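You operate a simulated robot arm through the tools that you are given. There is no shell and no other tool.

You are at the controls of a simulated robot arm. One attempt, no reset.

JOB
Scald the white cup in the steel pot.
Fine: switch the stove on; pot lid on the round mat meanwhile, on for the pot cycle; wait for DONE and leave the cup inside.
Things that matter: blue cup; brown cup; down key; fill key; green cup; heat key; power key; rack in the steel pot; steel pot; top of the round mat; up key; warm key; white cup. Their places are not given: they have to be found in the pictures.

Only the result counts: the job must be done as asked and must still hold three seconds after the hand-in. Knocking over, shifting, dropping, spilling or breaking anything else fails it. A push-on lid holds only when it is set on centred and level and pressed home; a screw cap is set on level and turned clockwise until tight.

ROBOT AND FRAMES
A 5-joint arm with a two-finger parallel gripper, fixed in place. Base frame: the origin is at the foot of the arm, x ahead of it, y to its left, z up. Readings come in mm, rad, newtons and seconds.
It reaches about 1134 mm from its shoulder. Its first joint turns from -2.601 to 2.601 rad. Payload 1.57 kg.
The TCP is the grasp point between the finger pads, 30 mm short of the fingertips. In the tool frame z runs along the fingers and y along their closing line. Largest opening 110 mm; finger width 24, thickness 12; the body of the gripper, 48 by 112 mm, starts 78 mm behind the TCP.
Orientation is that of the tool frame in the base frame, as a unit quaternion [x, y, z, w]. With the fingers straight down and closing along the base's y, the tool's x points along the base's -x, its y along +y and its z along -z.

CONTROLS
- The arm moves only by the tool nudge_tool. Its argument "targets" is a list of rows, each an object of numbers (a shift or turn left out is 0, a gripper value left out holds the last): "x", "y", "z": the shift along the base's x, y, z in mm; "wx", "wy", "wz": the turn, a rotation vector about the base's x, y, z in rad; "jaw": the finger opening in mm, from 0 to 110. In form: [{"x": .., "y": .., "z": .., "wx": .., "wy": .., "wz": .., "jaw": ..}, ...]. A call has 1 to 20 rows; each row shifts and turns the commanded pose from where the row before left it. Rows are played at 5 a second. More than 50 mm and 0.15 rad between two rows, or a gripper value outside its range, and nothing of the call is played. Where a pose cannot be reached the arm comes as near as it can. A force on the tool above 80 N (or 10 N above the force at the start of the call, whichever is more), or a blocked arm, ends the call early, and 0.2 s more pass. The fingers move at their own pace (about 72 mm/s each) and stop on an object; they squeeze with about 21 N. The grip force told is the motor's: it shows also when the fingers shut on nothing. Time passes only in rows, and 0.2 s behind the last, so rows that do not move let the fingers close. It gives the time, the measured TCP pose, the force on the tool (base axes), the opening and the grip force at its end, in the units of the frame above (readings bear some noise), with the torque about the TCP (base axes, N m) and any sound that the robot's microphone picked up.
- Cameras (640 x 400 px; columns grow to the right, rows downward): "scene" is fixed at [399, 640.7, 1400.2]; the picture's right is [-1.00, 0.07, 0.00], its down [0.02, 0.28, -0.96] and it looks along [-0.07, -0.96, -0.28] (base axes); focal length 312 px, centre (320, 200). "wrist" rides on the gripper at [70, 16, -141] in the tool frame; the picture's right is [-0.23, 0.97, 0.00], its down [-0.86, -0.20, -0.48] and it looks along [-0.47, -0.11, 0.88] (tool axes); focal length 222 px, centre (320, 200).
- snapshot(camera): a new picture of that camera. It takes no simulated time.
- move_column(by): slides the trunk up (or, below 0, down) by that many mm; the arm rides with it, the base frame stays. It gives what a move gives, with no picture.
- probe_pixels(camera, pixels): for up to 12 pixels [column, row] of the newest picture of that camera ("zoom" is the newest enlarged one), the place [x, y, z] in the base frame of the surface seen there, good to about 2 mm, but the place of the scene camera against the robot may be out by one fixed shift of up to 12 mm in any direction. It takes no simulated time.
- inspect(camera, box): a new picture of the part [left, top, right, bottom] of that camera's present view, enlarged. It takes no simulated time.
- sign_off(): hands the job in; it is judged then, once.

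Open the gripper and draw the arm clear of the work before you hand the job in, unless the task says otherwise.

The tools are called after "Emit:" as a command line: name --argument value ..., lists and objects as JSON in quotes. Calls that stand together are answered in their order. nudge_tool: Moves the arm, as the interface text tells. Its arguments: {"type":"object","properties":{"targets":{"type":"array"}},"required":["targets"]} The other tools are called the same way: move_column (by) slides the trunk up or down; snapshot (camera) takes a picture; probe_pixels (camera, pixels) gives the place of the surface under pixels of a picture; inspect (camera, box) takes an enlarged picture of a part of a camera's view; sign_off () hands the job in.

At the start:

```text
time_s: 0.0
tool_pos: [390.2, -541.2, 1192.1]
ee_rot: [0.0, 1.0, 0.0, 0.0]
wrist_force: [0.4, 0.1, 0.2]
moment: [0.04, -0.01, -0.03]
finger_gap: 110.2
finger_force: 0.0
trunk travel left (down, up): [-925.0, 45.0]
```

scene: 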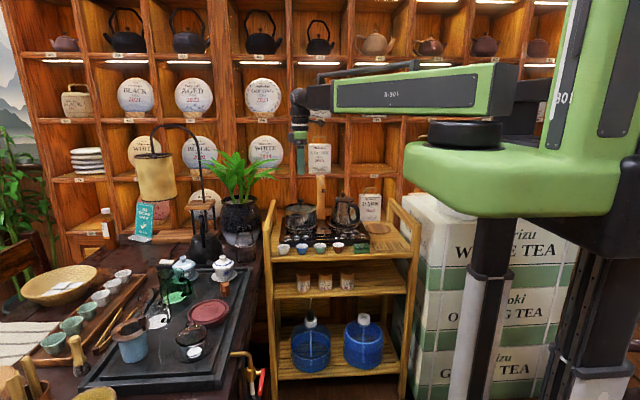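
wrist: 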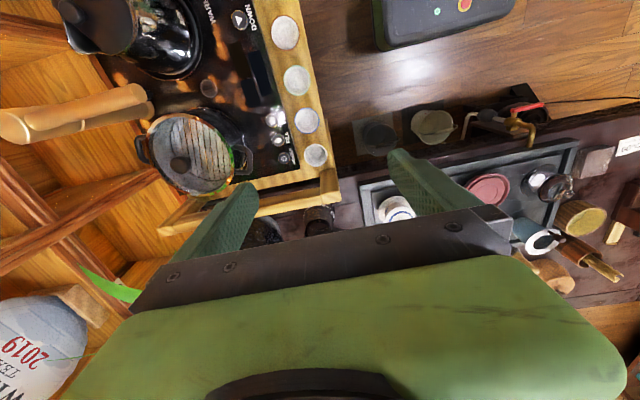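

I see the stove with the pot on the cart around scene pixel (305,215) and small cups in front of it at (285-360,247). I'll enlarge that area first from both cameras.

Emit:
inspect --camera "scene" --box '[255, 170, 415, 270]'

Emit:
inspect --camera "wrist" --box '[60, 0, 380, 200]'

```text
4.00 times, centred on (335, 220) of scene
```

zoom: 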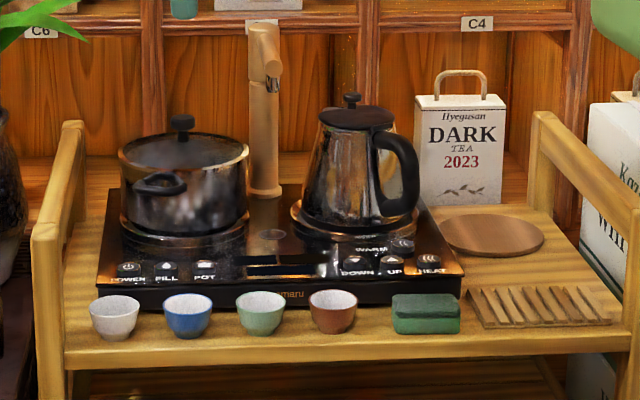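

```text
2.00 times, centred on (220, 100) of wrist
```

zoom: 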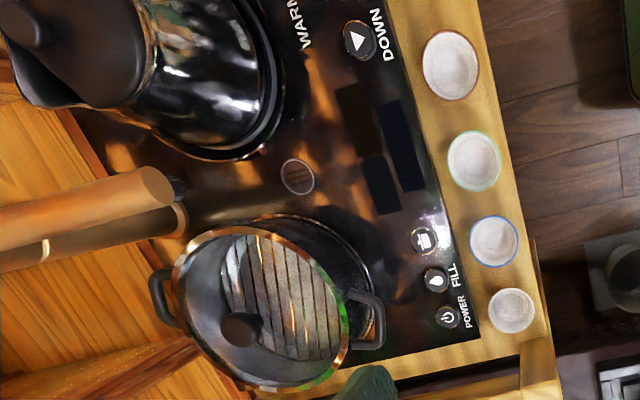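

The scene zoom shows cups white (115,316), blue, green, brown in the zoomed picture, the pot with its lid at (183,150), and a round wooden mat at (493,235). I'll enlarge the scene picture again so I can probe it.

Emit:
inspect --camera "scene" --box '[270, 190, 350, 260]'

```text
5.71 times, centred on (310, 225) of scene
```

zoom: 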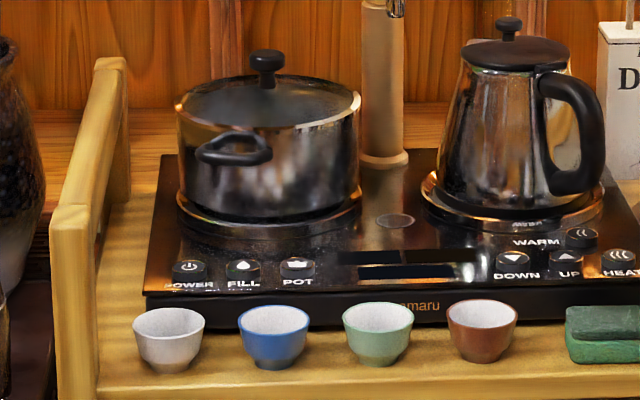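

The keys POWER (189,270), FILL (242,270), POT (297,268), DOWN (513,263), UP (566,262), WARM (582,237), HEAT (618,262) are legible. I probe the cups, keys, knob and pot rim.

Emit:
probe_pixels --camera "zoom" --pixels '[[169, 312], [169, 345], [273, 310], [273, 345], [189, 266], [242, 266], [297, 264], [267, 52], [267, 70], [178, 105], [359, 97], [233, 138]]'

Emit:
probe_pixels --camera "scene" --pixels '[[378, 228], [378, 233], [366, 228], [391, 229], [378, 224], [285, 249], [300, 249]]'

Emit:
probe_pixels --camera "wrist" --pixels '[[315, 154], [306, 119], [297, 79], [285, 33], [180, 165], [284, 158], [278, 139], [272, 120], [239, 19]]'

```text
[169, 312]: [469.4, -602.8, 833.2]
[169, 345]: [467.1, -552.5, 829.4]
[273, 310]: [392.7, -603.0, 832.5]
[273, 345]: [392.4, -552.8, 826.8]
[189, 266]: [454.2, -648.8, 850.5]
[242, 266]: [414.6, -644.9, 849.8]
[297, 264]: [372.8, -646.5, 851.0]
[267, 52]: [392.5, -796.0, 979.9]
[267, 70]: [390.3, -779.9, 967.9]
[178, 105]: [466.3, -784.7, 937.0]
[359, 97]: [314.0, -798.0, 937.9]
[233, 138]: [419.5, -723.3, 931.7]
```

```text
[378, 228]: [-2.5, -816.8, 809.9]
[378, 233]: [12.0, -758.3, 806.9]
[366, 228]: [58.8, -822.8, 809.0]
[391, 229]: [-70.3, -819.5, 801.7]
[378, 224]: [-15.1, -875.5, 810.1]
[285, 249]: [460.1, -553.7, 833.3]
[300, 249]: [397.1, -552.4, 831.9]
```

```text
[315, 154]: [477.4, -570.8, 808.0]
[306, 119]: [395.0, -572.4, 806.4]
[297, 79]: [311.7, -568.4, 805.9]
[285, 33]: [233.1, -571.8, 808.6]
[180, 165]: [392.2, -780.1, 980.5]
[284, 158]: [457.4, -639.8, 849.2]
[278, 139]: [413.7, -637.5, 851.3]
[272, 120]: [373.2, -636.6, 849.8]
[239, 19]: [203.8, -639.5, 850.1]
```

Wrist and scene probes agree to within ~10 mm. I enlarge the wrist view of the keypad and display, and the scene view of the mat area.

Emit:
inspect --camera "wrist" --box '[220, 60, 340, 180]'

Emit:
inspect --camera "scene" --box '[335, 185, 415, 255]'

```text
3.33 times, centred on (280, 120) of wrist
```

zoom: 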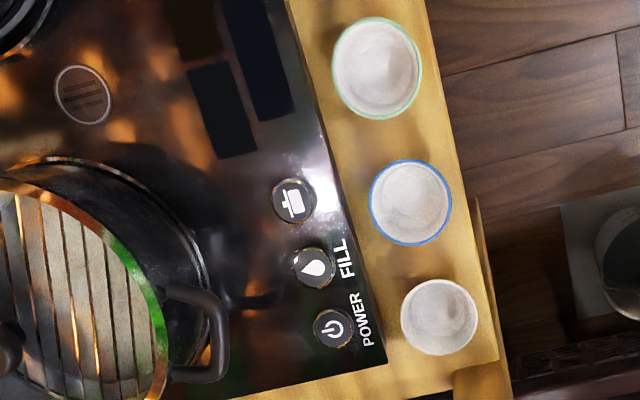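

```text
5.71 times, centred on (375, 220) of scene
```

zoom: 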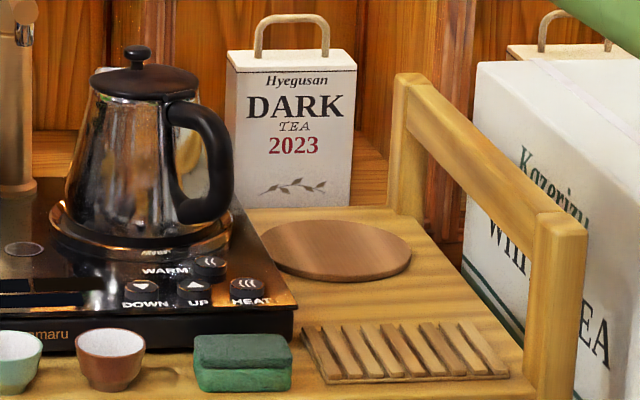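

The round mat is at zoom (335,250), with the box right behind it and the wooden rail to its right. I probe its edges and neighbours.

Emit:
probe_pixels --camera "zoom" --pixels '[[335, 250], [264, 248], [408, 250], [335, 222], [335, 276], [290, 195], [348, 200], [480, 160], [545, 215], [225, 190], [137, 52], [400, 80]]'

```text
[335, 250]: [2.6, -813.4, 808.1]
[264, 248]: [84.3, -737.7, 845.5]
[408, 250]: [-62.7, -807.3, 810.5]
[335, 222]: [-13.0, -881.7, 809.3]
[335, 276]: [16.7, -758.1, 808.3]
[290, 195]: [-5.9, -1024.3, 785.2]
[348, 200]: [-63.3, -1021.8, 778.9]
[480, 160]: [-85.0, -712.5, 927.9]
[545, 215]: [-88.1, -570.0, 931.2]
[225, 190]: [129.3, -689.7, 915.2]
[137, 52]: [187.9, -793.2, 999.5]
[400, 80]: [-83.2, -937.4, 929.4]
```

The mat centre is about (2,-818,809), with the rail at x≈-83 and the stove edge at x≈84. I close the fingers and move above the POWER key (wrist probe: 457,-640,849), staying high for now.

Emit:
nudge_tool --targets '[{"x": 22, "y": -33, "jaw": 0}, {"x": 22, "y": -33}, {"x": 23, "y": -33}, {"z": -45}, {"z": -45}, {"z": -45}, {"z": -45}, {"z": -40}, {"z": 0}]'

Emit:
snapshot --camera "wrist"

Emit:
snapshot --camera "scene"

```text
time_s: 2.0
tool_pos: [456.3, -640.5, 1190.9]
ee_rot: [0.0, 1.0, 0.0, 0.001]
wrist_force: [0.1, 0.0, 0.3]
moment: [0.03, 0.02, 0.02]
finger_gap: 0.0
finger_force: 20.7
out of reach, approached as far as the arm can: row 4, 5, 6, 7, 8
trunk travel left (down, up): [-925.0, 45.0]
```

```text
taken
```

wrist: 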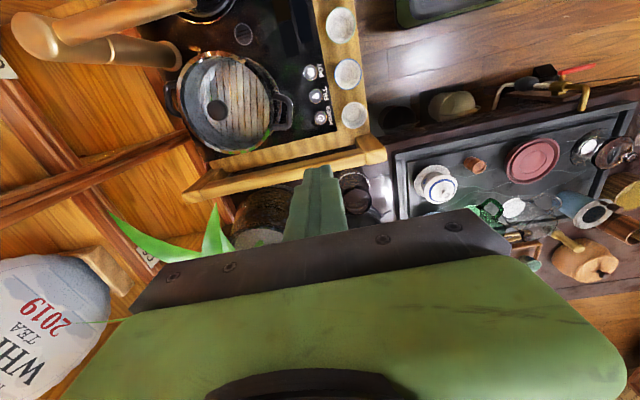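

```text
taken
```

scene: 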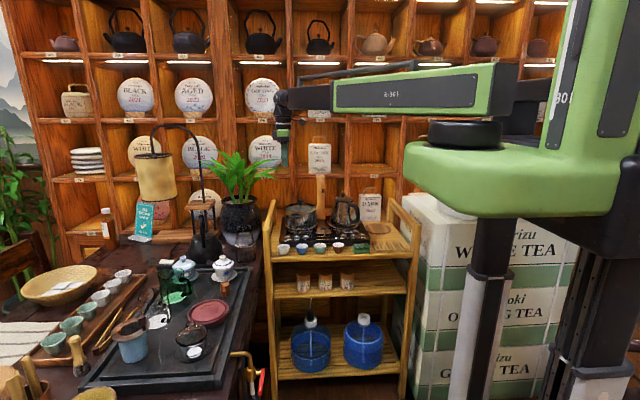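

The arm moves only in the horizontal plane, so height comes from the column. Before lowering it I probe the tall obstacles: the post top (320,178), boxes (450,205), and the region under the carriage.

Emit:
probe_pixels --camera "scene" --pixels '[[320, 176], [320, 160], [430, 195], [415, 215], [470, 222], [540, 225], [415, 190], [460, 150], [400, 100], [300, 105], [284, 130], [240, 190]]'

Emit:
probe_pixels --camera "wrist" --pixels '[[321, 118], [316, 96], [310, 73], [218, 110], [353, 115], [347, 73], [340, 25], [285, 103], [165, 95], [40, 35], [250, 155], [215, 215]]'

```text
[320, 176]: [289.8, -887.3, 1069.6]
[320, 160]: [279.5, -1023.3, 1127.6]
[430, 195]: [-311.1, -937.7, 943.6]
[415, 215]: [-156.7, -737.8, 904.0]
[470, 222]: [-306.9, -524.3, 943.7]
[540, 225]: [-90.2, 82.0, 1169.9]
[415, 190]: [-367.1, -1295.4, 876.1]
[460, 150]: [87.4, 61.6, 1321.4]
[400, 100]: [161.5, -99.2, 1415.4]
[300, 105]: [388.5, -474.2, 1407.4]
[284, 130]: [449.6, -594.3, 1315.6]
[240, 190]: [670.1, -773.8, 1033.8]
```

```text
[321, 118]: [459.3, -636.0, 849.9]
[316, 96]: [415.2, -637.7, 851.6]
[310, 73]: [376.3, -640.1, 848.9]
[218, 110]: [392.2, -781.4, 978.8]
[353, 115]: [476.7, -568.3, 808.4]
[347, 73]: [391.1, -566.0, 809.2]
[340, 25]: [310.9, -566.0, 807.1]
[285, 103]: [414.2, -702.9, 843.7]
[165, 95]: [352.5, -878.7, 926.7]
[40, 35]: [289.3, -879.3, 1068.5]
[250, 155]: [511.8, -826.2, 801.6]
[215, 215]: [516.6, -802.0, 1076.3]
```

The post top is at z≈1069 at (290,-885), and the forearm's underside is ~205 mm above the TCP, so the way down is clear. I lower the column 270 mm above the POWER key.

Emit:
move_column --by -270

Emit:
snapshot --camera "wrist"

Emit:
snapshot --camera "scene"

```text
time_s: 4.8
tool_pos: [456.3, -640.0, 922.1]
ee_rot: [0.001, 1.0, 0.0, 0.0]
wrist_force: [-0.3, -0.4, -0.3]
moment: [-0.02, 0.0, -0.01]
finger_gap: 0.0
finger_force: 20.6
trunk travel left (down, up): [-655.0, 315.0]
```

```text
taken
```

wrist: 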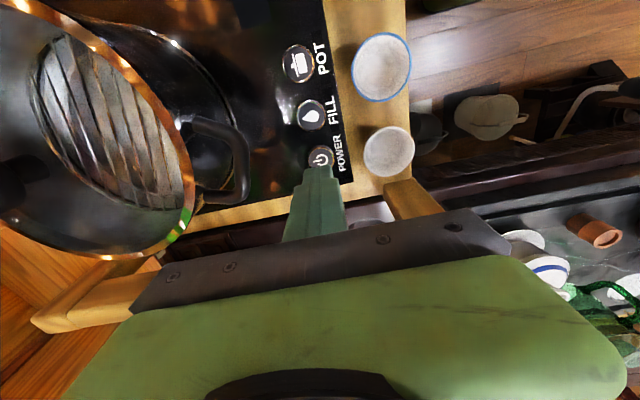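

```text
taken
```

scene: 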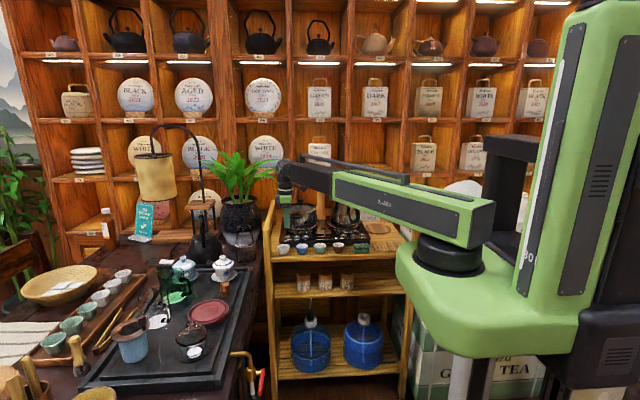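

The fingertip hangs right over the POWER key at wrist pixel (321,157). I probe the keys again at this close range.

Emit:
probe_pixels --camera "wrist" --pixels '[[321, 153], [310, 113], [298, 64], [388, 150], [381, 68], [368, 152], [408, 150], [388, 128], [388, 172], [219, 150], [130, 110], [330, 182]]'

Emit:
inspect --camera "wrist" --box '[240, 20, 440, 220]'

```text
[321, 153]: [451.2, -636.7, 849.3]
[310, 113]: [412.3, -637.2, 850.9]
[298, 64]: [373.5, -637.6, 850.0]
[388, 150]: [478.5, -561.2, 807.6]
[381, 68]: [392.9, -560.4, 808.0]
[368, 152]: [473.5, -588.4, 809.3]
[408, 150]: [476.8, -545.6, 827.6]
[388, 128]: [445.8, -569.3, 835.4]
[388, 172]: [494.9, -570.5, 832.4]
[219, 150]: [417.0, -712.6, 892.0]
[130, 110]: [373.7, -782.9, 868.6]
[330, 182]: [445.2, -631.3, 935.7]
```

```text
2.00 times, centred on (340, 120) of wrist
```

zoom: 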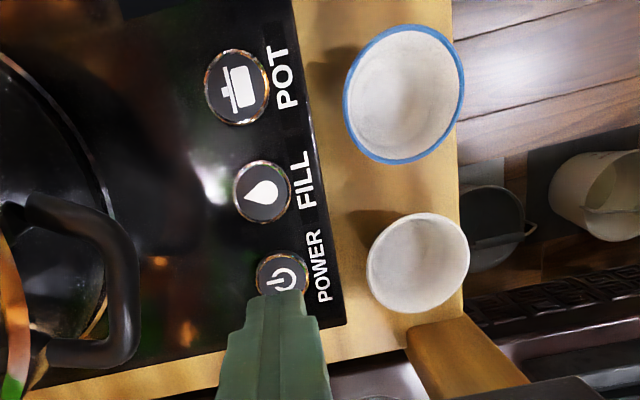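

The POWER key centre is about (455,-637,850). I align y by +3 mm and lower the column to leave ~5 mm above the key.

Emit:
nudge_tool --targets '[{"y": 3, "z": -3}, {}]'

Emit:
move_column --by -35

```text
time_s: 5.3
tool_pos: [457.8, -639.1, 921.4]
ee_rot: [0.0, 1.0, 0.0, -0.001]
wrist_force: [0.3, -0.9, 0.3]
moment: [-0.02, 0.04, 0.02]
finger_gap: 0.0
finger_force: 21.5
trunk travel left (down, up): [-655.0, 315.0]
```

```text
time_s: 6.1
tool_pos: [456.5, -637.0, 886.1]
ee_rot: [0.0, 1.0, 0.0, 0.0]
wrist_force: [0.0, 0.6, -0.6]
moment: [0.01, 0.01, 0.0]
finger_gap: 0.0
finger_force: 20.7
trunk travel left (down, up): [-620.0, 350.0]
```

The fingertip is now at about z=856. I press down in small column steps while watching the force and sounds.

Emit:
move_column --by -6

```text
time_s: 6.7
tool_pos: [456.7, -636.6, 881.0]
ee_rot: [-0.001, 1.0, 0.0, 0.001]
wrist_force: [0.1, -0.2, 0.6]
moment: [0.01, -0.01, 0.01]
finger_gap: 0.0
finger_force: 20.7
trunk travel left (down, up): [-614.0, 356.0]
```

No contact yet with the fingertip at z≈851. I go another 2.5 mm down.

Emit:
move_column --by -2.5

```text
time_s: 7.2
tool_pos: [456.9, -638.6, 878.0]
ee_rot: [0.0, 1.0, -0.001, 0.0]
wrist_force: [1.1, -0.8, 0.3]
moment: [-0.01, -0.02, 0.03]
finger_gap: 0.1
finger_force: 21.3
trunk travel left (down, up): [-611.0, 359.0]
heard: click
```

A click was heard, so the key was probably pressed. I raise the column 10 mm and look at the panel.

Emit:
move_column --by 10

Emit:
inspect --camera "scene" --box '[270, 190, 400, 260]'

Emit:
snapshot --camera "wrist"

```text
time_s: 7.8
tool_pos: [456.0, -636.2, 887.8]
ee_rot: [0.0, 1.0, 0.0, 0.0]
wrist_force: [0.0, 0.2, 0.7]
moment: [0.03, 0.03, -0.02]
finger_gap: 0.0
finger_force: 21.0
trunk travel left (down, up): [-621.0, 349.0]
```

```text
4.92 times, centred on (335, 225) of scene
```

zoom: 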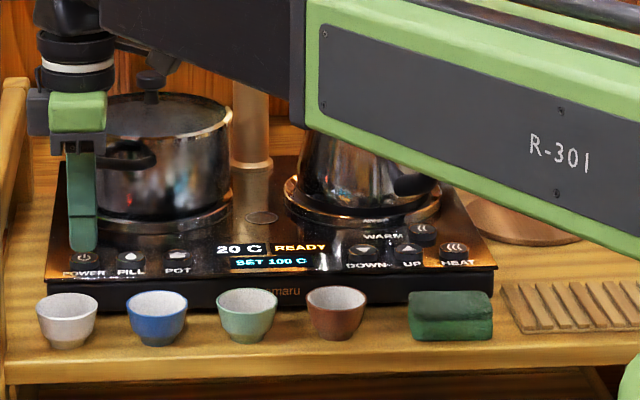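

```text
taken
```

wrist: 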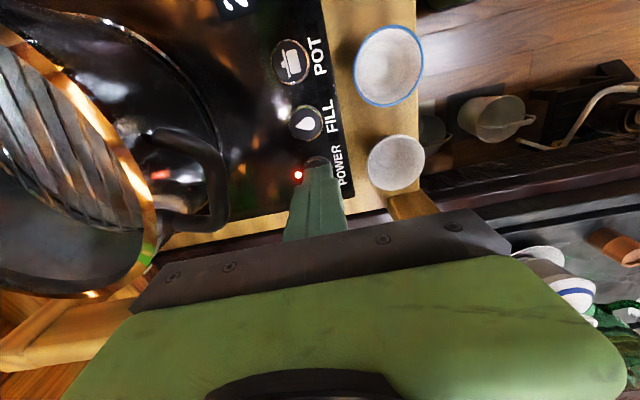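

The display reads "20 C READY / SET 100 C", so the stove is on. Next I raise the column clear of the pot lid knob and open the jaws.

Emit:
move_column --by 180

Emit:
nudge_tool --targets '[{"x": -16, "y": -36, "jaw": 70}, {"x": -16, "y": -36}, {"x": -16, "y": -36}, {"x": -16, "y": -36}, {}, {}]'

Emit:
snapshot --camera "wrist"

Emit:
inspect --camera "scene" --box '[260, 150, 420, 260]'

```text
time_s: 9.8
tool_pos: [456.1, -637.5, 1067.5]
ee_rot: [0.0, 1.0, 0.001, 0.0]
wrist_force: [0.7, -0.2, 0.0]
moment: [-0.03, 0.0, 0.03]
finger_gap: 0.0
finger_force: 21.3
trunk travel left (down, up): [-801.0, 169.0]
```

```text
time_s: 11.2
tool_pos: [391.2, -780.9, 1069.0]
ee_rot: [0.0, 1.0, 0.0, -0.001]
wrist_force: [-0.5, 0.5, -0.3]
moment: [-0.01, -0.01, 0.0]
finger_gap: 69.9
finger_force: 0.0
trunk travel left (down, up): [-801.0, 169.0]
```

```text
taken
```

wrist: 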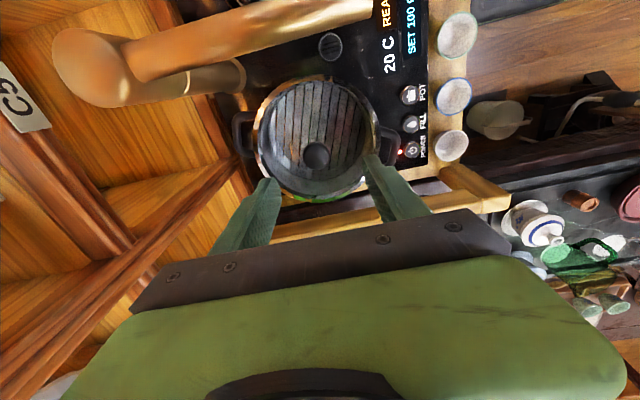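

```text
3.64 times, centred on (340, 205) of scene
```

zoom: 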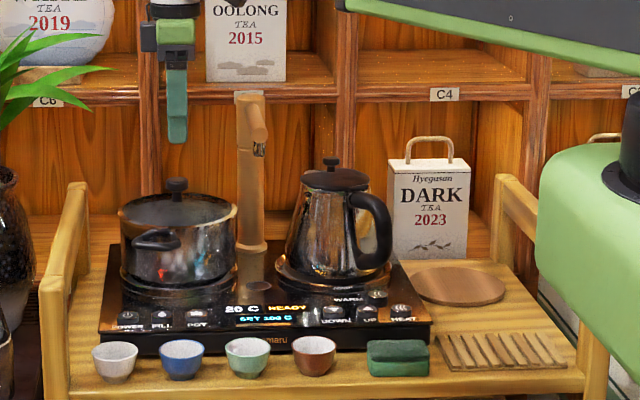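

The open fingers straddle the knob (wrist pixel (316,155)). I probe the knob and lid rim from here for the exact centre and heights.

Emit:
inspect --camera "wrist" --box '[230, 60, 410, 210]'

```text
2.67 times, centred on (320, 135) of wrist
```

zoom: 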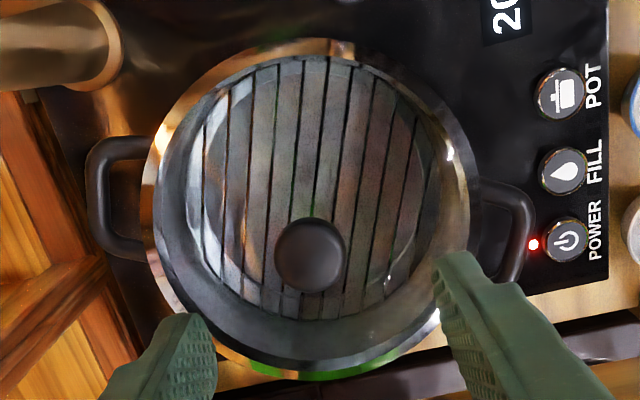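

Emit:
probe_pixels --camera "zoom" --pixels '[[310, 255], [278, 255], [343, 255], [310, 220], [310, 290], [150, 215], [466, 190], [305, 42], [330, 365], [175, 210], [445, 185], [318, 345]]'

```text
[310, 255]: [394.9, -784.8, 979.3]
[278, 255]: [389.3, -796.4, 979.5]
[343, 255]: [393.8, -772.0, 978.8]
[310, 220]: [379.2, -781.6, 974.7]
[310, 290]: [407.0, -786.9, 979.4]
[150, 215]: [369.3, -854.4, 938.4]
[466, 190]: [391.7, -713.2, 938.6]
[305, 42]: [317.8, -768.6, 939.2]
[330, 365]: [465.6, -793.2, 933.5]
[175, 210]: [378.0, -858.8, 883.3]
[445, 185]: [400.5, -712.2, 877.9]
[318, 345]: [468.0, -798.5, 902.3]
```

The knob centre is (393,-784) with its top at z≈979.5, and the pot rim centre is about (392,-784) at z≈938. I align to the knob and lower so the fingertips reach z≈962.

Emit:
nudge_tool --targets '[{"x": 1.5, "y": -3}, {}, {}]'

Emit:
move_column --by -76

Emit:
inspect --camera "scene" --box '[270, 180, 350, 230]'

Emit:
snapshot --camera "wrist"

```text
time_s: 12.0
tool_pos: [393.0, -784.1, 1068.8]
ee_rot: [0.0, 1.0, 0.001, 0.0]
wrist_force: [-0.2, 0.1, 0.8]
moment: [-0.02, 0.04, -0.02]
finger_gap: 70.0
finger_force: 0.0
trunk travel left (down, up): [-801.0, 169.0]
```

```text
time_s: 13.1
tool_pos: [393.4, -783.1, 991.5]
ee_rot: [0.0, 1.0, 0.0, 0.0]
wrist_force: [0.0, -0.3, -0.2]
moment: [0.03, -0.01, -0.01]
finger_gap: 70.0
finger_force: 0.0
trunk travel left (down, up): [-725.0, 245.0]
```

```text
8.00 times, centred on (310, 205) of scene
```

zoom: 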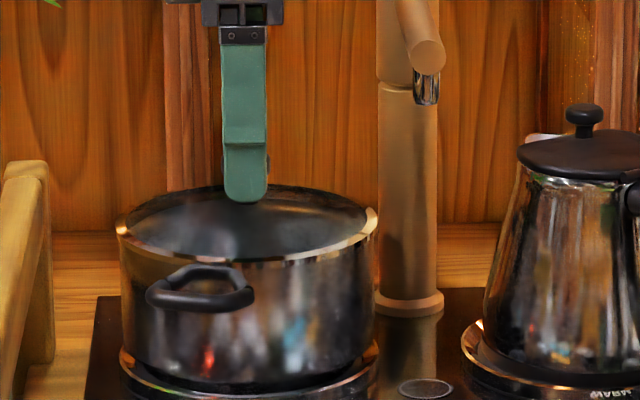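

```text
taken
```

wrist: 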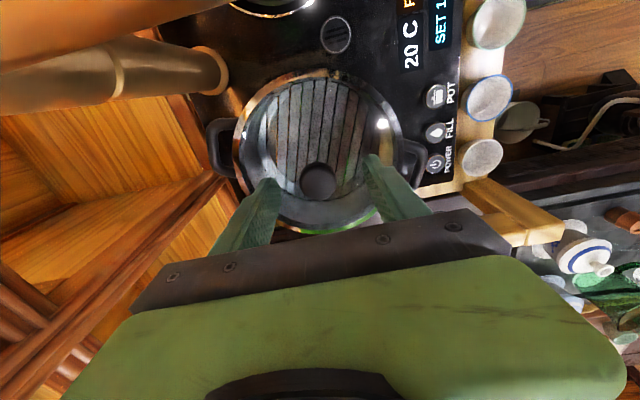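

The fingers straddle the knob at TCP z≈991.5. I close the gripper on it and wait.

Emit:
nudge_tool --targets '[{"jaw": 20}, {}, {}, {}, {}]'

```text
time_s: 14.3
tool_pos: [391.8, -785.0, 991.9]
ee_rot: [0.0, 1.0, -0.001, 0.0]
wrist_force: [-0.1, -0.4, 0.5]
moment: [0.03, -0.03, -0.01]
finger_gap: 29.0
finger_force: 21.0
trunk travel left (down, up): [-725.0, 245.0]
heard: snap
```

The gripper holds the knob at 29 mm with 21 N. I lift slowly by 30 mm and check.

Emit:
move_column --by 30

Emit:
inspect --camera "scene" --box '[270, 180, 350, 230]'

Emit:
snapshot --camera "wrist"

```text
time_s: 15.1
tool_pos: [394.5, -783.5, 1022.7]
ee_rot: [0.0, 1.0, -0.001, 0.0]
wrist_force: [-0.3, -0.3, 0.0]
moment: [-0.04, -0.02, 0.02]
finger_gap: 19.7
finger_force: 0.4
trunk travel left (down, up): [-755.0, 215.0]
```

```text
8.00 times, centred on (310, 205) of scene
```

zoom: 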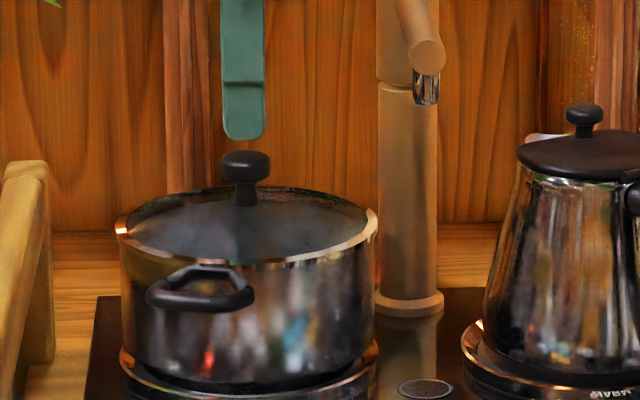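

```text
taken
```

wrist: 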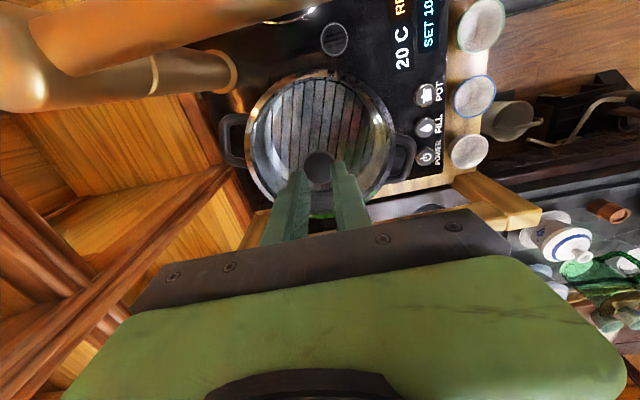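

The fingers slipped off the knob: the gap is 19.7 mm and the lid is still seated, unmoved, in the zoom at (245,215). I reopen and grip lower, with the fingertips near z≈956.

Emit:
nudge_tool --targets '[{"jaw": 70}, {}, {}]'

Emit:
inspect --camera "wrist" --box '[230, 60, 410, 210]'

```text
time_s: 15.9
tool_pos: [391.9, -783.5, 1022.4]
ee_rot: [0.0, 1.0, 0.001, 0.0]
wrist_force: [-0.4, -0.5, -0.1]
moment: [0.02, 0.01, 0.02]
finger_gap: 69.9
finger_force: 0.1
trunk travel left (down, up): [-755.0, 215.0]
```

```text
2.67 times, centred on (320, 135) of wrist
```

zoom: 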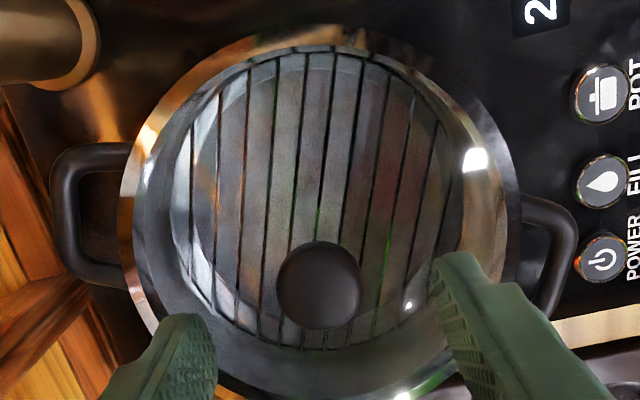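

The knob is now at zoom (318,285). I probe its outline to check the centre and cap height once more.

Emit:
probe_pixels --camera "zoom" --pixels '[[318, 285], [281, 285], [356, 285], [318, 246], [318, 325], [318, 262], [318, 310], [300, 270], [240, 200], [430, 160]]'

Emit:
inspect --camera "scene" --box '[285, 190, 317, 215]'

```text
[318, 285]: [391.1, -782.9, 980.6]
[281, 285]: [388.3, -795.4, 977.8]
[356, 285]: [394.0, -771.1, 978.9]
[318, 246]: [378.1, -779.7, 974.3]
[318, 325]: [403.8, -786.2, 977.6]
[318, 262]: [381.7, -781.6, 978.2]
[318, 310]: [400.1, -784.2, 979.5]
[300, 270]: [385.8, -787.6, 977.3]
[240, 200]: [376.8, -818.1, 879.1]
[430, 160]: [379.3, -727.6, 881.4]
```

```text
16.00 times, centred on (301, 202) of scene
```

zoom: 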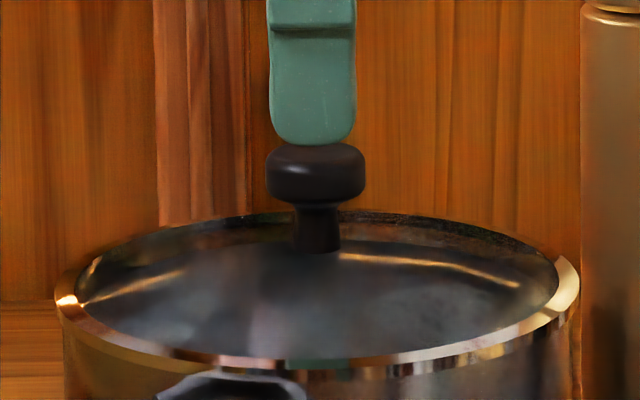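

The cap of the knob spans z≈967–979 and the stem goes down to the glass at ≈951. I lower so the fingertips are at ≈956, close again, and then lift in tiny steps to watch the force.

Emit:
move_column --by -36.5

Emit:
nudge_tool --targets '[{"jaw": 10}, {}, {}, {}, {}]'

Emit:
inspect --camera "scene" --box '[285, 190, 317, 215]'

```text
time_s: 16.7
tool_pos: [393.1, -783.6, 985.2]
ee_rot: [0.0, 1.0, 0.001, 0.0]
wrist_force: [0.1, -0.3, 0.5]
moment: [0.0, -0.02, 0.0]
finger_gap: 69.9
finger_force: 0.1
trunk travel left (down, up): [-719.0, 251.0]
```

```text
time_s: 17.9
tool_pos: [392.8, -784.3, 986.3]
ee_rot: [-0.001, 1.0, -0.001, 0.0]
wrist_force: [-0.7, 0.0, 0.7]
moment: [0.02, 0.04, 0.03]
finger_gap: 29.0
finger_force: 20.8
trunk travel left (down, up): [-719.0, 251.0]
```

```text
16.00 times, centred on (301, 202) of scene
```

zoom: 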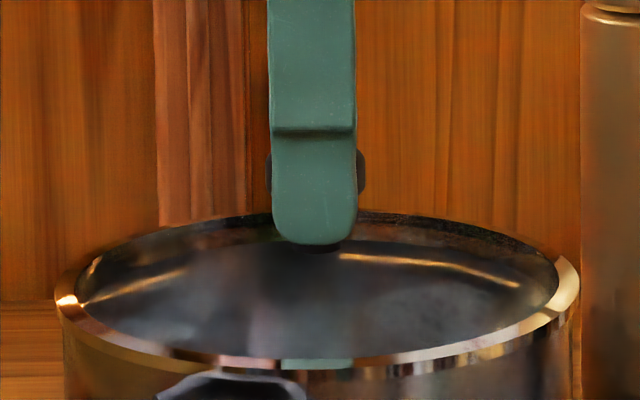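

The pads now overlap the whole cap, with the gap at 29.0 mm. I lift 3 mm and read the force.

Emit:
move_column --by 3

Emit:
inspect --camera "scene" --box '[285, 190, 317, 215]'

```text
time_s: 18.4
tool_pos: [393.3, -783.8, 987.6]
ee_rot: [0.0, 1.0, 0.0, 0.0]
wrist_force: [0.0, 0.6, -2.5]
moment: [0.0, 0.03, 0.0]
finger_gap: 29.0
finger_force: 21.1
trunk travel left (down, up): [-722.0, 248.0]
```

```text
16.00 times, centred on (301, 202) of scene
```

zoom: 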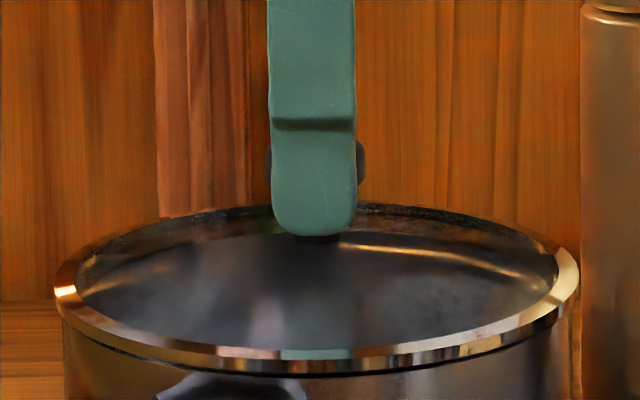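

The lid is lifting level: its steel rim shows a gap over the pot wall, and the weight is ~2.5 N. I raise it high enough to clear the tap post (top 1069) and the kettle.

Emit:
move_column --by 60

Emit:
inspect --camera "scene" --box '[260, 160, 420, 260]'

Emit:
snapshot --camera "wrist"

```text
time_s: 19.4
tool_pos: [391.8, -783.5, 1048.3]
ee_rot: [0.0, 1.0, 0.0, 0.0]
wrist_force: [-0.3, -0.2, -1.9]
moment: [0.02, -0.05, -0.03]
finger_gap: 29.0
finger_force: 20.8
trunk travel left (down, up): [-782.0, 188.0]
```

```text
4.00 times, centred on (340, 210) of scene
```

zoom: 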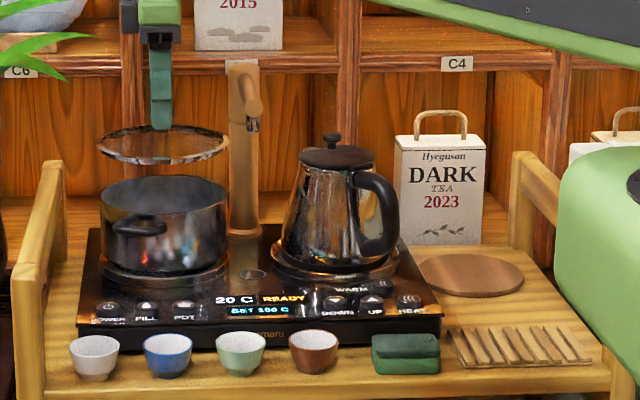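

```text
taken
```

wrist: 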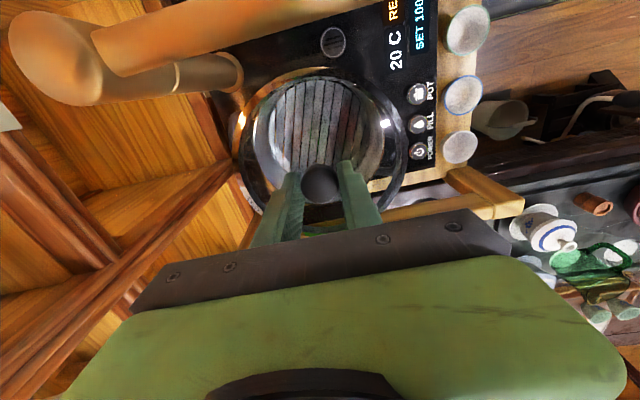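

The lid hangs level in the gripper and the open pot shows the slatted rack. I raise another 110 mm and then travel gently in 20 small rows to above the mat at (2,-818).

Emit:
move_column --by 110

Emit:
nudge_tool --targets '[{"x": -6}, {"x": -14}, {"x": -20}, {"x": -22, "y": -2}, {"x": -22, "y": -2}, {"x": -22, "y": -2}, {"x": -22, "y": -2}, {"x": -22, "y": -2}, {"x": -22, "y": -2}, {"x": -22, "y": -2}, {"x": -22, "y": -2}, {"x": -22, "y": -2}, {"x": -22, "y": -2}, {"x": -22, "y": -2}, {"x": -22, "y": -2}, {"x": -22, "y": -2}, {"x": -20, "y": -2}, {"x": -16, "y": -2}, {"x": -6, "y": -2}, {}]'

Emit:
snapshot --camera "wrist"

Emit:
snapshot --camera "scene"

```text
time_s: 20.8
tool_pos: [392.6, -782.3, 1158.2]
ee_rot: [0.0, 1.0, 0.001, 0.0]
wrist_force: [0.4, -0.5, -1.0]
moment: [0.0, 0.01, 0.04]
finger_gap: 28.9
finger_force: 21.0
trunk travel left (down, up): [-892.0, 78.0]
```

```text
time_s: 25.0
tool_pos: [24.1, -815.3, 1158.9]
ee_rot: [0.0, 1.0, 0.0, 0.0]
wrist_force: [-1.0, -0.7, -1.2]
moment: [0.01, 0.0, -0.01]
finger_gap: 28.8
finger_force: 20.7
trunk travel left (down, up): [-892.0, 78.0]
```

```text
taken
```

wrist: 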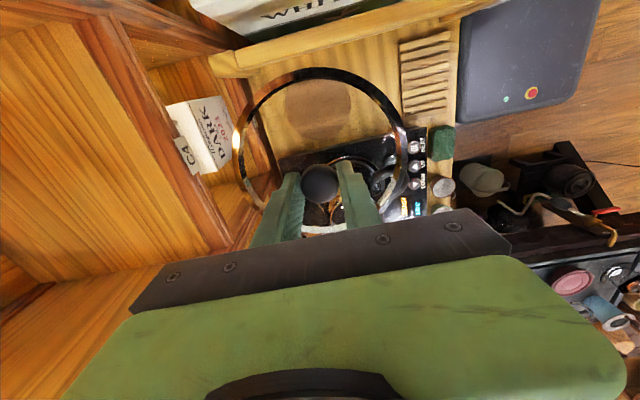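

```text
taken
```

scene: 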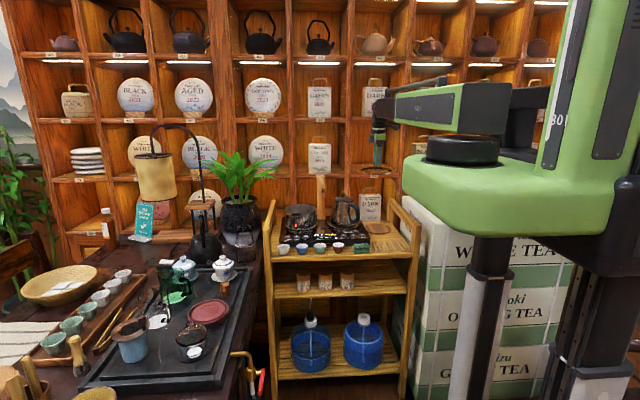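

The tool is at (24,-815), and the round mat shows through the glass lid at wrist (320,108). I enlarge and probe the mat edges, rail and neighbours with the wrist camera.

Emit:
inspect --camera "wrist" --box '[200, 40, 460, 220]'

```text
2.22 times, centred on (330, 130) of wrist
```

zoom: 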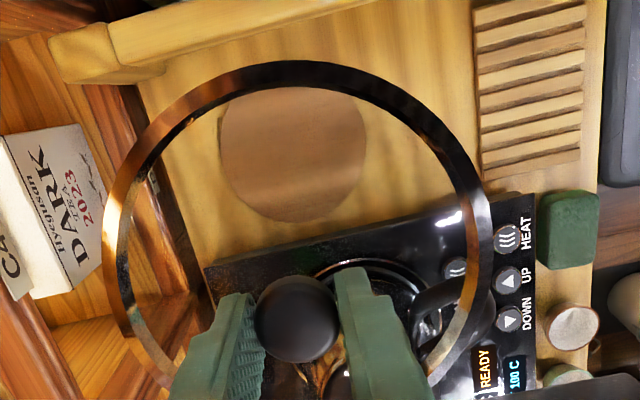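

The mat disc in the zoom spans columns 219–366 and rows ~87–223. I probe its edges plus the stove edge, rail and box.

Emit:
probe_pixels --camera "zoom" --pixels '[[292, 155], [224, 160], [362, 145], [300, 93], [292, 218], [285, 91], [205, 275], [340, 235], [250, 52], [110, 90], [170, 240], [480, 130]]'

```text
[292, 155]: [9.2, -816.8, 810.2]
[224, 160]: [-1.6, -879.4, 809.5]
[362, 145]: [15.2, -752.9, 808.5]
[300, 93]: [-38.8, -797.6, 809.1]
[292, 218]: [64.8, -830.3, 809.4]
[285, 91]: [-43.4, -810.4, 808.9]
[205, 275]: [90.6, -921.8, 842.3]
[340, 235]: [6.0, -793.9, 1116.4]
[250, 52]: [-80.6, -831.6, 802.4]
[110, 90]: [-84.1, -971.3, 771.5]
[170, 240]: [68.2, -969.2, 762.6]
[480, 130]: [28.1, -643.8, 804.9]
```

The mat is centred at about (3,-816) with radius ≈66, top z≈809; the rail is at x≈-80 and the stove edge at x≈86, so the 76 mm radius lid fits. I centre the tool over it.

Emit:
nudge_tool --targets '[{"x": -6}, {"x": -9}, {"x": -6.5}, {}, {}]'

Emit:
move_column --by -180

Emit:
snapshot --camera "wrist"

Emit:
inspect --camera "scene" --box '[300, 140, 460, 260]'

```text
time_s: 26.2
tool_pos: [2.5, -816.3, 1158.2]
ee_rot: [-0.001, 1.0, 0.0, 0.0]
wrist_force: [0.4, -0.3, -1.4]
moment: [-0.01, -0.01, 0.03]
finger_gap: 29.2
finger_force: 21.1
trunk travel left (down, up): [-892.0, 78.0]
```

```text
time_s: 28.2
tool_pos: [3.1, -816.9, 979.7]
ee_rot: [0.0, 1.0, -0.001, 0.0]
wrist_force: [0.4, -0.2, -1.9]
moment: [0.01, 0.01, -0.02]
finger_gap: 28.8
finger_force: 21.4
trunk travel left (down, up): [-712.0, 258.0]
```

```text
taken
```

wrist: 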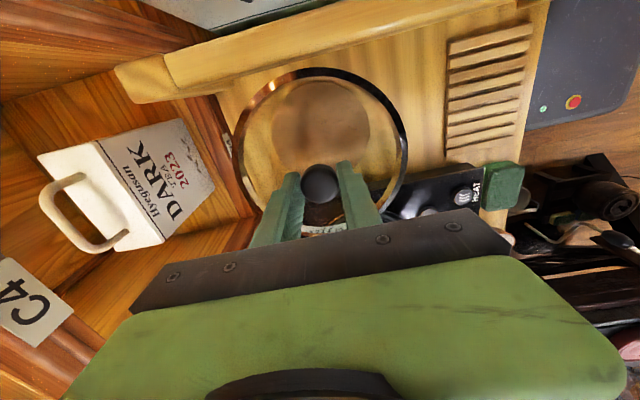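

```text
3.33 times, centred on (380, 200) of scene
```

zoom: 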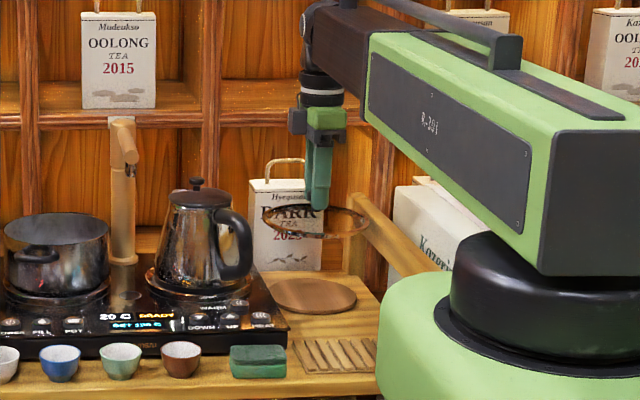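

The lid is held level above the mat. I lower another 95 mm to about 20 mm above contact and check the clearances.

Emit:
move_column --by -95

Emit:
snapshot --camera "wrist"

Emit:
inspect --camera "scene" --box '[335, 190, 415, 250]'

```text
time_s: 29.5
tool_pos: [2.8, -816.6, 883.4]
ee_rot: [0.0, 1.0, 0.0, 0.0]
wrist_force: [0.4, -0.4, -0.8]
moment: [-0.03, 0.0, -0.02]
finger_gap: 28.7
finger_force: 21.1
trunk travel left (down, up): [-617.0, 353.0]
```

```text
taken
```

wrist: 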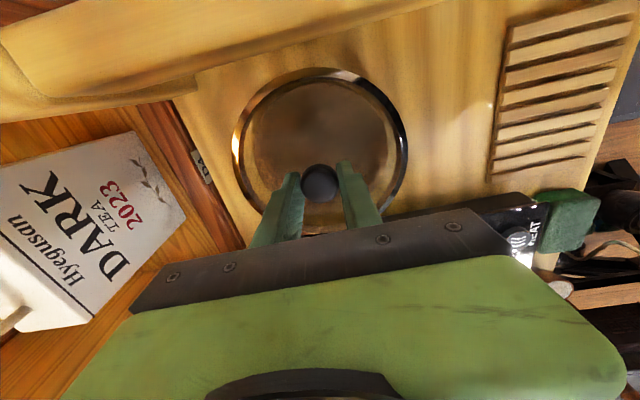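

```text
6.67 times, centred on (375, 220) of scene
```

zoom: 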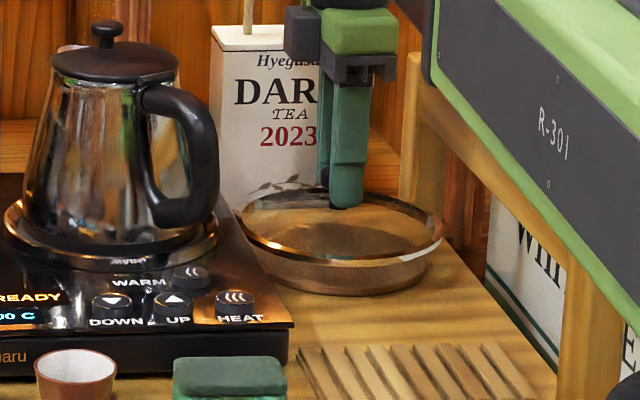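

The lid is centred over the mat with clear gaps to the stove and rail. I lower in small steps.

Emit:
move_column --by -14

Emit:
move_column --by -4

Emit:
inspect --camera "scene" --box '[335, 190, 415, 250]'

```text
time_s: 30.1
tool_pos: [2.7, -815.5, 869.5]
ee_rot: [0.0, 1.0, 0.0, 0.0]
wrist_force: [-0.1, 0.5, -2.1]
moment: [0.0, 0.01, 0.0]
finger_gap: 29.3
finger_force: 20.8
trunk travel left (down, up): [-603.0, 367.0]
```

```text
time_s: 30.6
tool_pos: [3.4, -816.3, 865.6]
ee_rot: [0.0, 1.0, 0.0, 0.0]
wrist_force: [-0.4, -0.2, -1.4]
moment: [-0.01, -0.02, 0.01]
finger_gap: 28.9
finger_force: 20.8
trunk travel left (down, up): [-599.0, 371.0]
```

```text
6.67 times, centred on (375, 220) of scene
```

zoom: 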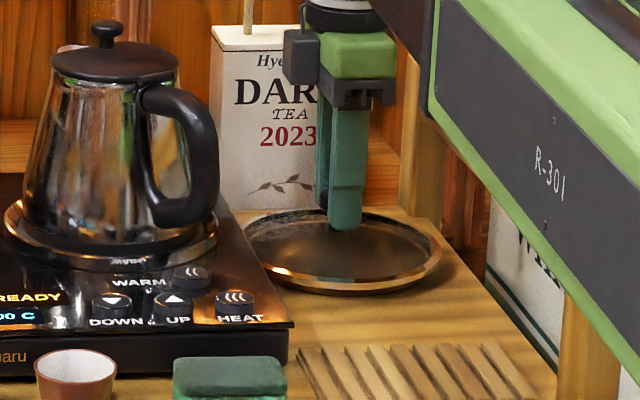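

Still no contact (the force equals the lid weight), at TCP z≈865.6. I keep lowering 2 mm at a time.

Emit:
move_column --by -2

Emit:
move_column --by -2

```text
time_s: 31.2
tool_pos: [3.9, -816.4, 862.8]
ee_rot: [0.0, 1.0, 0.0, 0.0]
wrist_force: [0.3, -0.6, -1.2]
moment: [0.01, 0.03, 0.01]
finger_gap: 28.9
finger_force: 20.8
trunk travel left (down, up): [-597.0, 373.0]
```

```text
time_s: 31.7
tool_pos: [2.1, -817.6, 862.3]
ee_rot: [0.0, 1.0, 0.0, 0.0]
wrist_force: [-0.2, -1.0, 2.1]
moment: [-0.04, 0.0, 0.02]
finger_gap: 29.0
finger_force: 20.8
trunk travel left (down, up): [-595.0, 375.0]
```

The force changed sign to +2.1 N, so the lid is resting on the mat. I open the fingers and check.

Emit:
nudge_tool --targets '[{"jaw": 40}, {"jaw": 60}, {"jaw": 60}]'

Emit:
inspect --camera "scene" --box '[335, 190, 415, 250]'

Emit:
inspect --camera "wrist" --box '[200, 40, 460, 220]'

```text
time_s: 32.5
tool_pos: [4.3, -815.9, 861.6]
ee_rot: [-0.001, 1.0, 0.0, 0.0]
wrist_force: [0.0, -0.5, -0.1]
moment: [-0.03, -0.02, 0.0]
finger_gap: 59.9
finger_force: 0.1
trunk travel left (down, up): [-595.0, 375.0]
```

```text
6.67 times, centred on (375, 220) of scene
```

zoom: 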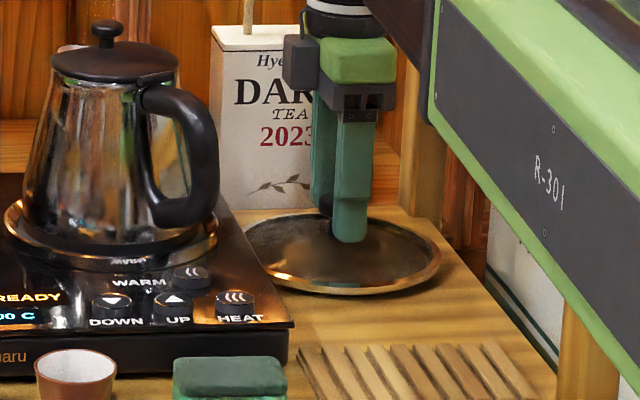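

```text
2.22 times, centred on (330, 130) of wrist
```

zoom: 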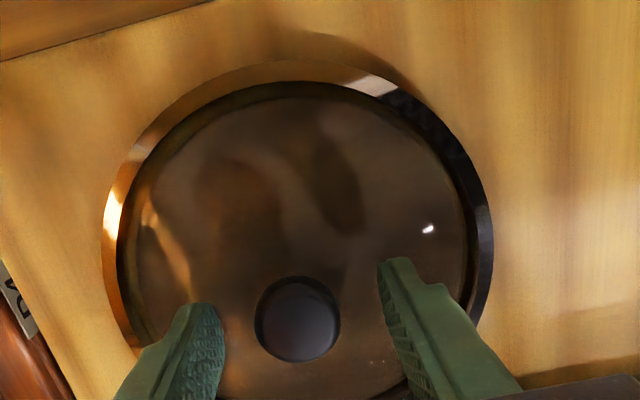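

The lid sits on the mat with the knob free. I raise the column 140 mm, then pull the arm forward and sweep over to the white cup in front of the stove.

Emit:
move_column --by 140

Emit:
nudge_tool --targets '[{"y": 40}, {"y": 45}, {"y": 45}, {"y": 45}, {"y": 45}, {"y": 28}, {"x": 40}, {"x": 45}, {"x": 45}, {"x": 45}, {"x": 45}, {"x": 45}, {"x": 45}, {"x": 45}, {"x": 45}, {"x": 30}, {"jaw": 100}, {}]'

Emit:
snapshot --camera "wrist"

Emit:
inspect --camera "scene" --box '[260, 170, 420, 270]'

```text
time_s: 34.2
tool_pos: [3.0, -816.3, 1002.1]
ee_rot: [0.0, 1.0, 0.0, 0.0]
wrist_force: [0.0, 0.1, -0.2]
moment: [-0.01, -0.01, 0.02]
finger_gap: 60.2
finger_force: 0.0
trunk travel left (down, up): [-735.0, 235.0]
```

```text
time_s: 38.0
tool_pos: [434.2, -568.5, 1002.5]
ee_rot: [-0.001, 1.0, 0.0, 0.0]
wrist_force: [0.3, 0.7, -0.3]
moment: [0.04, -0.02, -0.01]
finger_gap: 100.2
finger_force: 0.1
trunk travel left (down, up): [-735.0, 235.0]
```

```text
taken
```

wrist: 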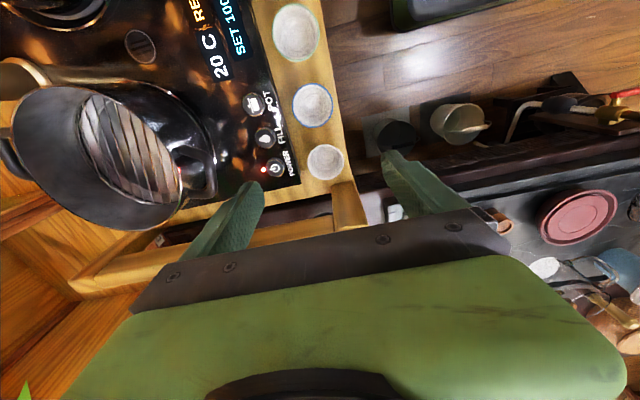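

```text
4.00 times, centred on (340, 220) of scene
```

zoom: 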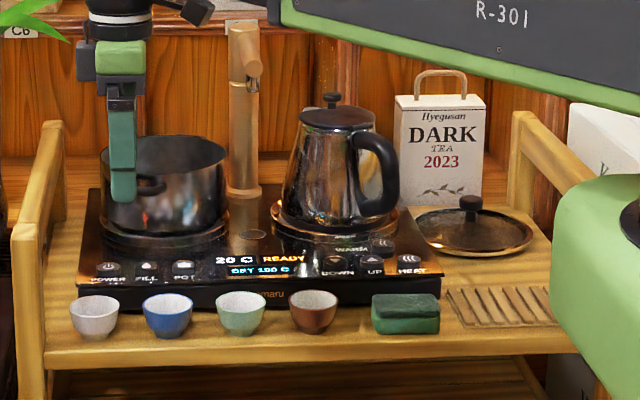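

The white cup is at wrist (325,161) and the open pot with the slatted rack at (130,150). I enlarge the wrist view to probe both.

Emit:
inspect --camera "wrist" --box '[250, 60, 400, 220]'

Emit:
probe_pixels --camera "wrist" --pixels '[[130, 150], [110, 130], [150, 175], [95, 110], [170, 195], [70, 150], [182, 170], [100, 90], [110, 225], [100, 200], [175, 135], [60, 190]]'

```text
2.50 times, centred on (325, 140) of wrist
```

zoom: 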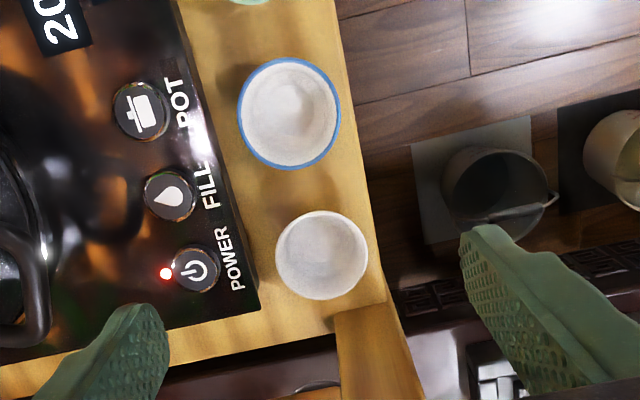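

```text
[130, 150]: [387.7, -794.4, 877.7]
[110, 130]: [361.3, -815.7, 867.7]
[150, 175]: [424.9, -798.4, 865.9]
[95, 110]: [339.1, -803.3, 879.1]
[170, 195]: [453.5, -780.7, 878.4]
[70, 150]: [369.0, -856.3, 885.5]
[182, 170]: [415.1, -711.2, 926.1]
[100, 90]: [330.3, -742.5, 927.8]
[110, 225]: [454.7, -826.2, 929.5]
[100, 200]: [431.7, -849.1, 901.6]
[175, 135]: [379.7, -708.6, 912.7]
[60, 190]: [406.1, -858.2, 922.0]
```

The rack slats are at z≈878 with the pot wall around them. Now I probe the white cup's rim, its interior and the stove edge, plus the blue cup and the rail post.

Emit:
probe_pixels --camera "zoom" --pixels '[[322, 255], [278, 255], [366, 255], [322, 213], [322, 297], [240, 115], [338, 115], [290, 62], [290, 167], [258, 300], [380, 330], [250, 200]]'

```text
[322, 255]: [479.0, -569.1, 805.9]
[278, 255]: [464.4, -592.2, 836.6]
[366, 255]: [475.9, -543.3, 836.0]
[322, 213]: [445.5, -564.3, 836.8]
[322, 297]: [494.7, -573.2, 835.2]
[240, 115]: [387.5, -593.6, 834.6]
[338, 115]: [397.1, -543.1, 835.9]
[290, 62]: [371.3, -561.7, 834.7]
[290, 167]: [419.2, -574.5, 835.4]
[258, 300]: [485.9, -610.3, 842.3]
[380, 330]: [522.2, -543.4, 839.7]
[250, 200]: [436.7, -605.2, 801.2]
```

The white cup's rim centre is about (470,-568), r≈25, rim z≈837, and the stove corner is near (486,-610). I need the rail geometry at left to pick a closing direction, so I probe it.

Emit:
probe_pixels --camera "wrist" --pixels '[[345, 205], [335, 190], [357, 190], [180, 265], [280, 232], [130, 262], [290, 222], [333, 215], [355, 215], [345, 185], [300, 222], [355, 225]]'

Emit:
inspect --camera "scene" --box '[260, 200, 310, 265]'

```text
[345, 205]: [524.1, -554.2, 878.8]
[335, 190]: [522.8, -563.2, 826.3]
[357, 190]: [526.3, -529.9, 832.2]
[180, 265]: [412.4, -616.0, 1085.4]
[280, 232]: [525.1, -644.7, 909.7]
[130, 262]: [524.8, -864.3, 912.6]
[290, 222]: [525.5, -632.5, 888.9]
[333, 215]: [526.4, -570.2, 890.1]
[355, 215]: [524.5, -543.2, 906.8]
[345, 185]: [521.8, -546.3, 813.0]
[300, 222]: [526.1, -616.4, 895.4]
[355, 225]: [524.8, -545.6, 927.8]
```

```text
6.15 times, centred on (285, 232) of scene
```

zoom: 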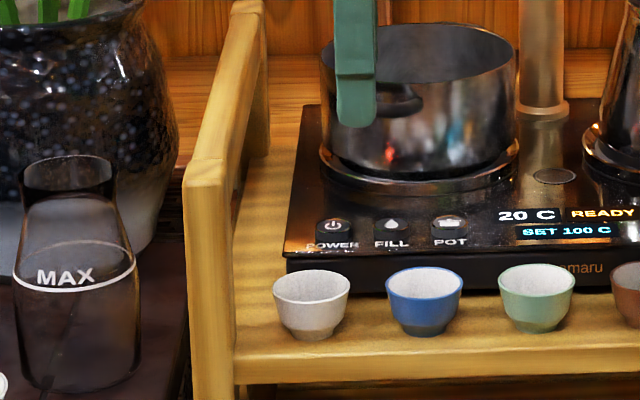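

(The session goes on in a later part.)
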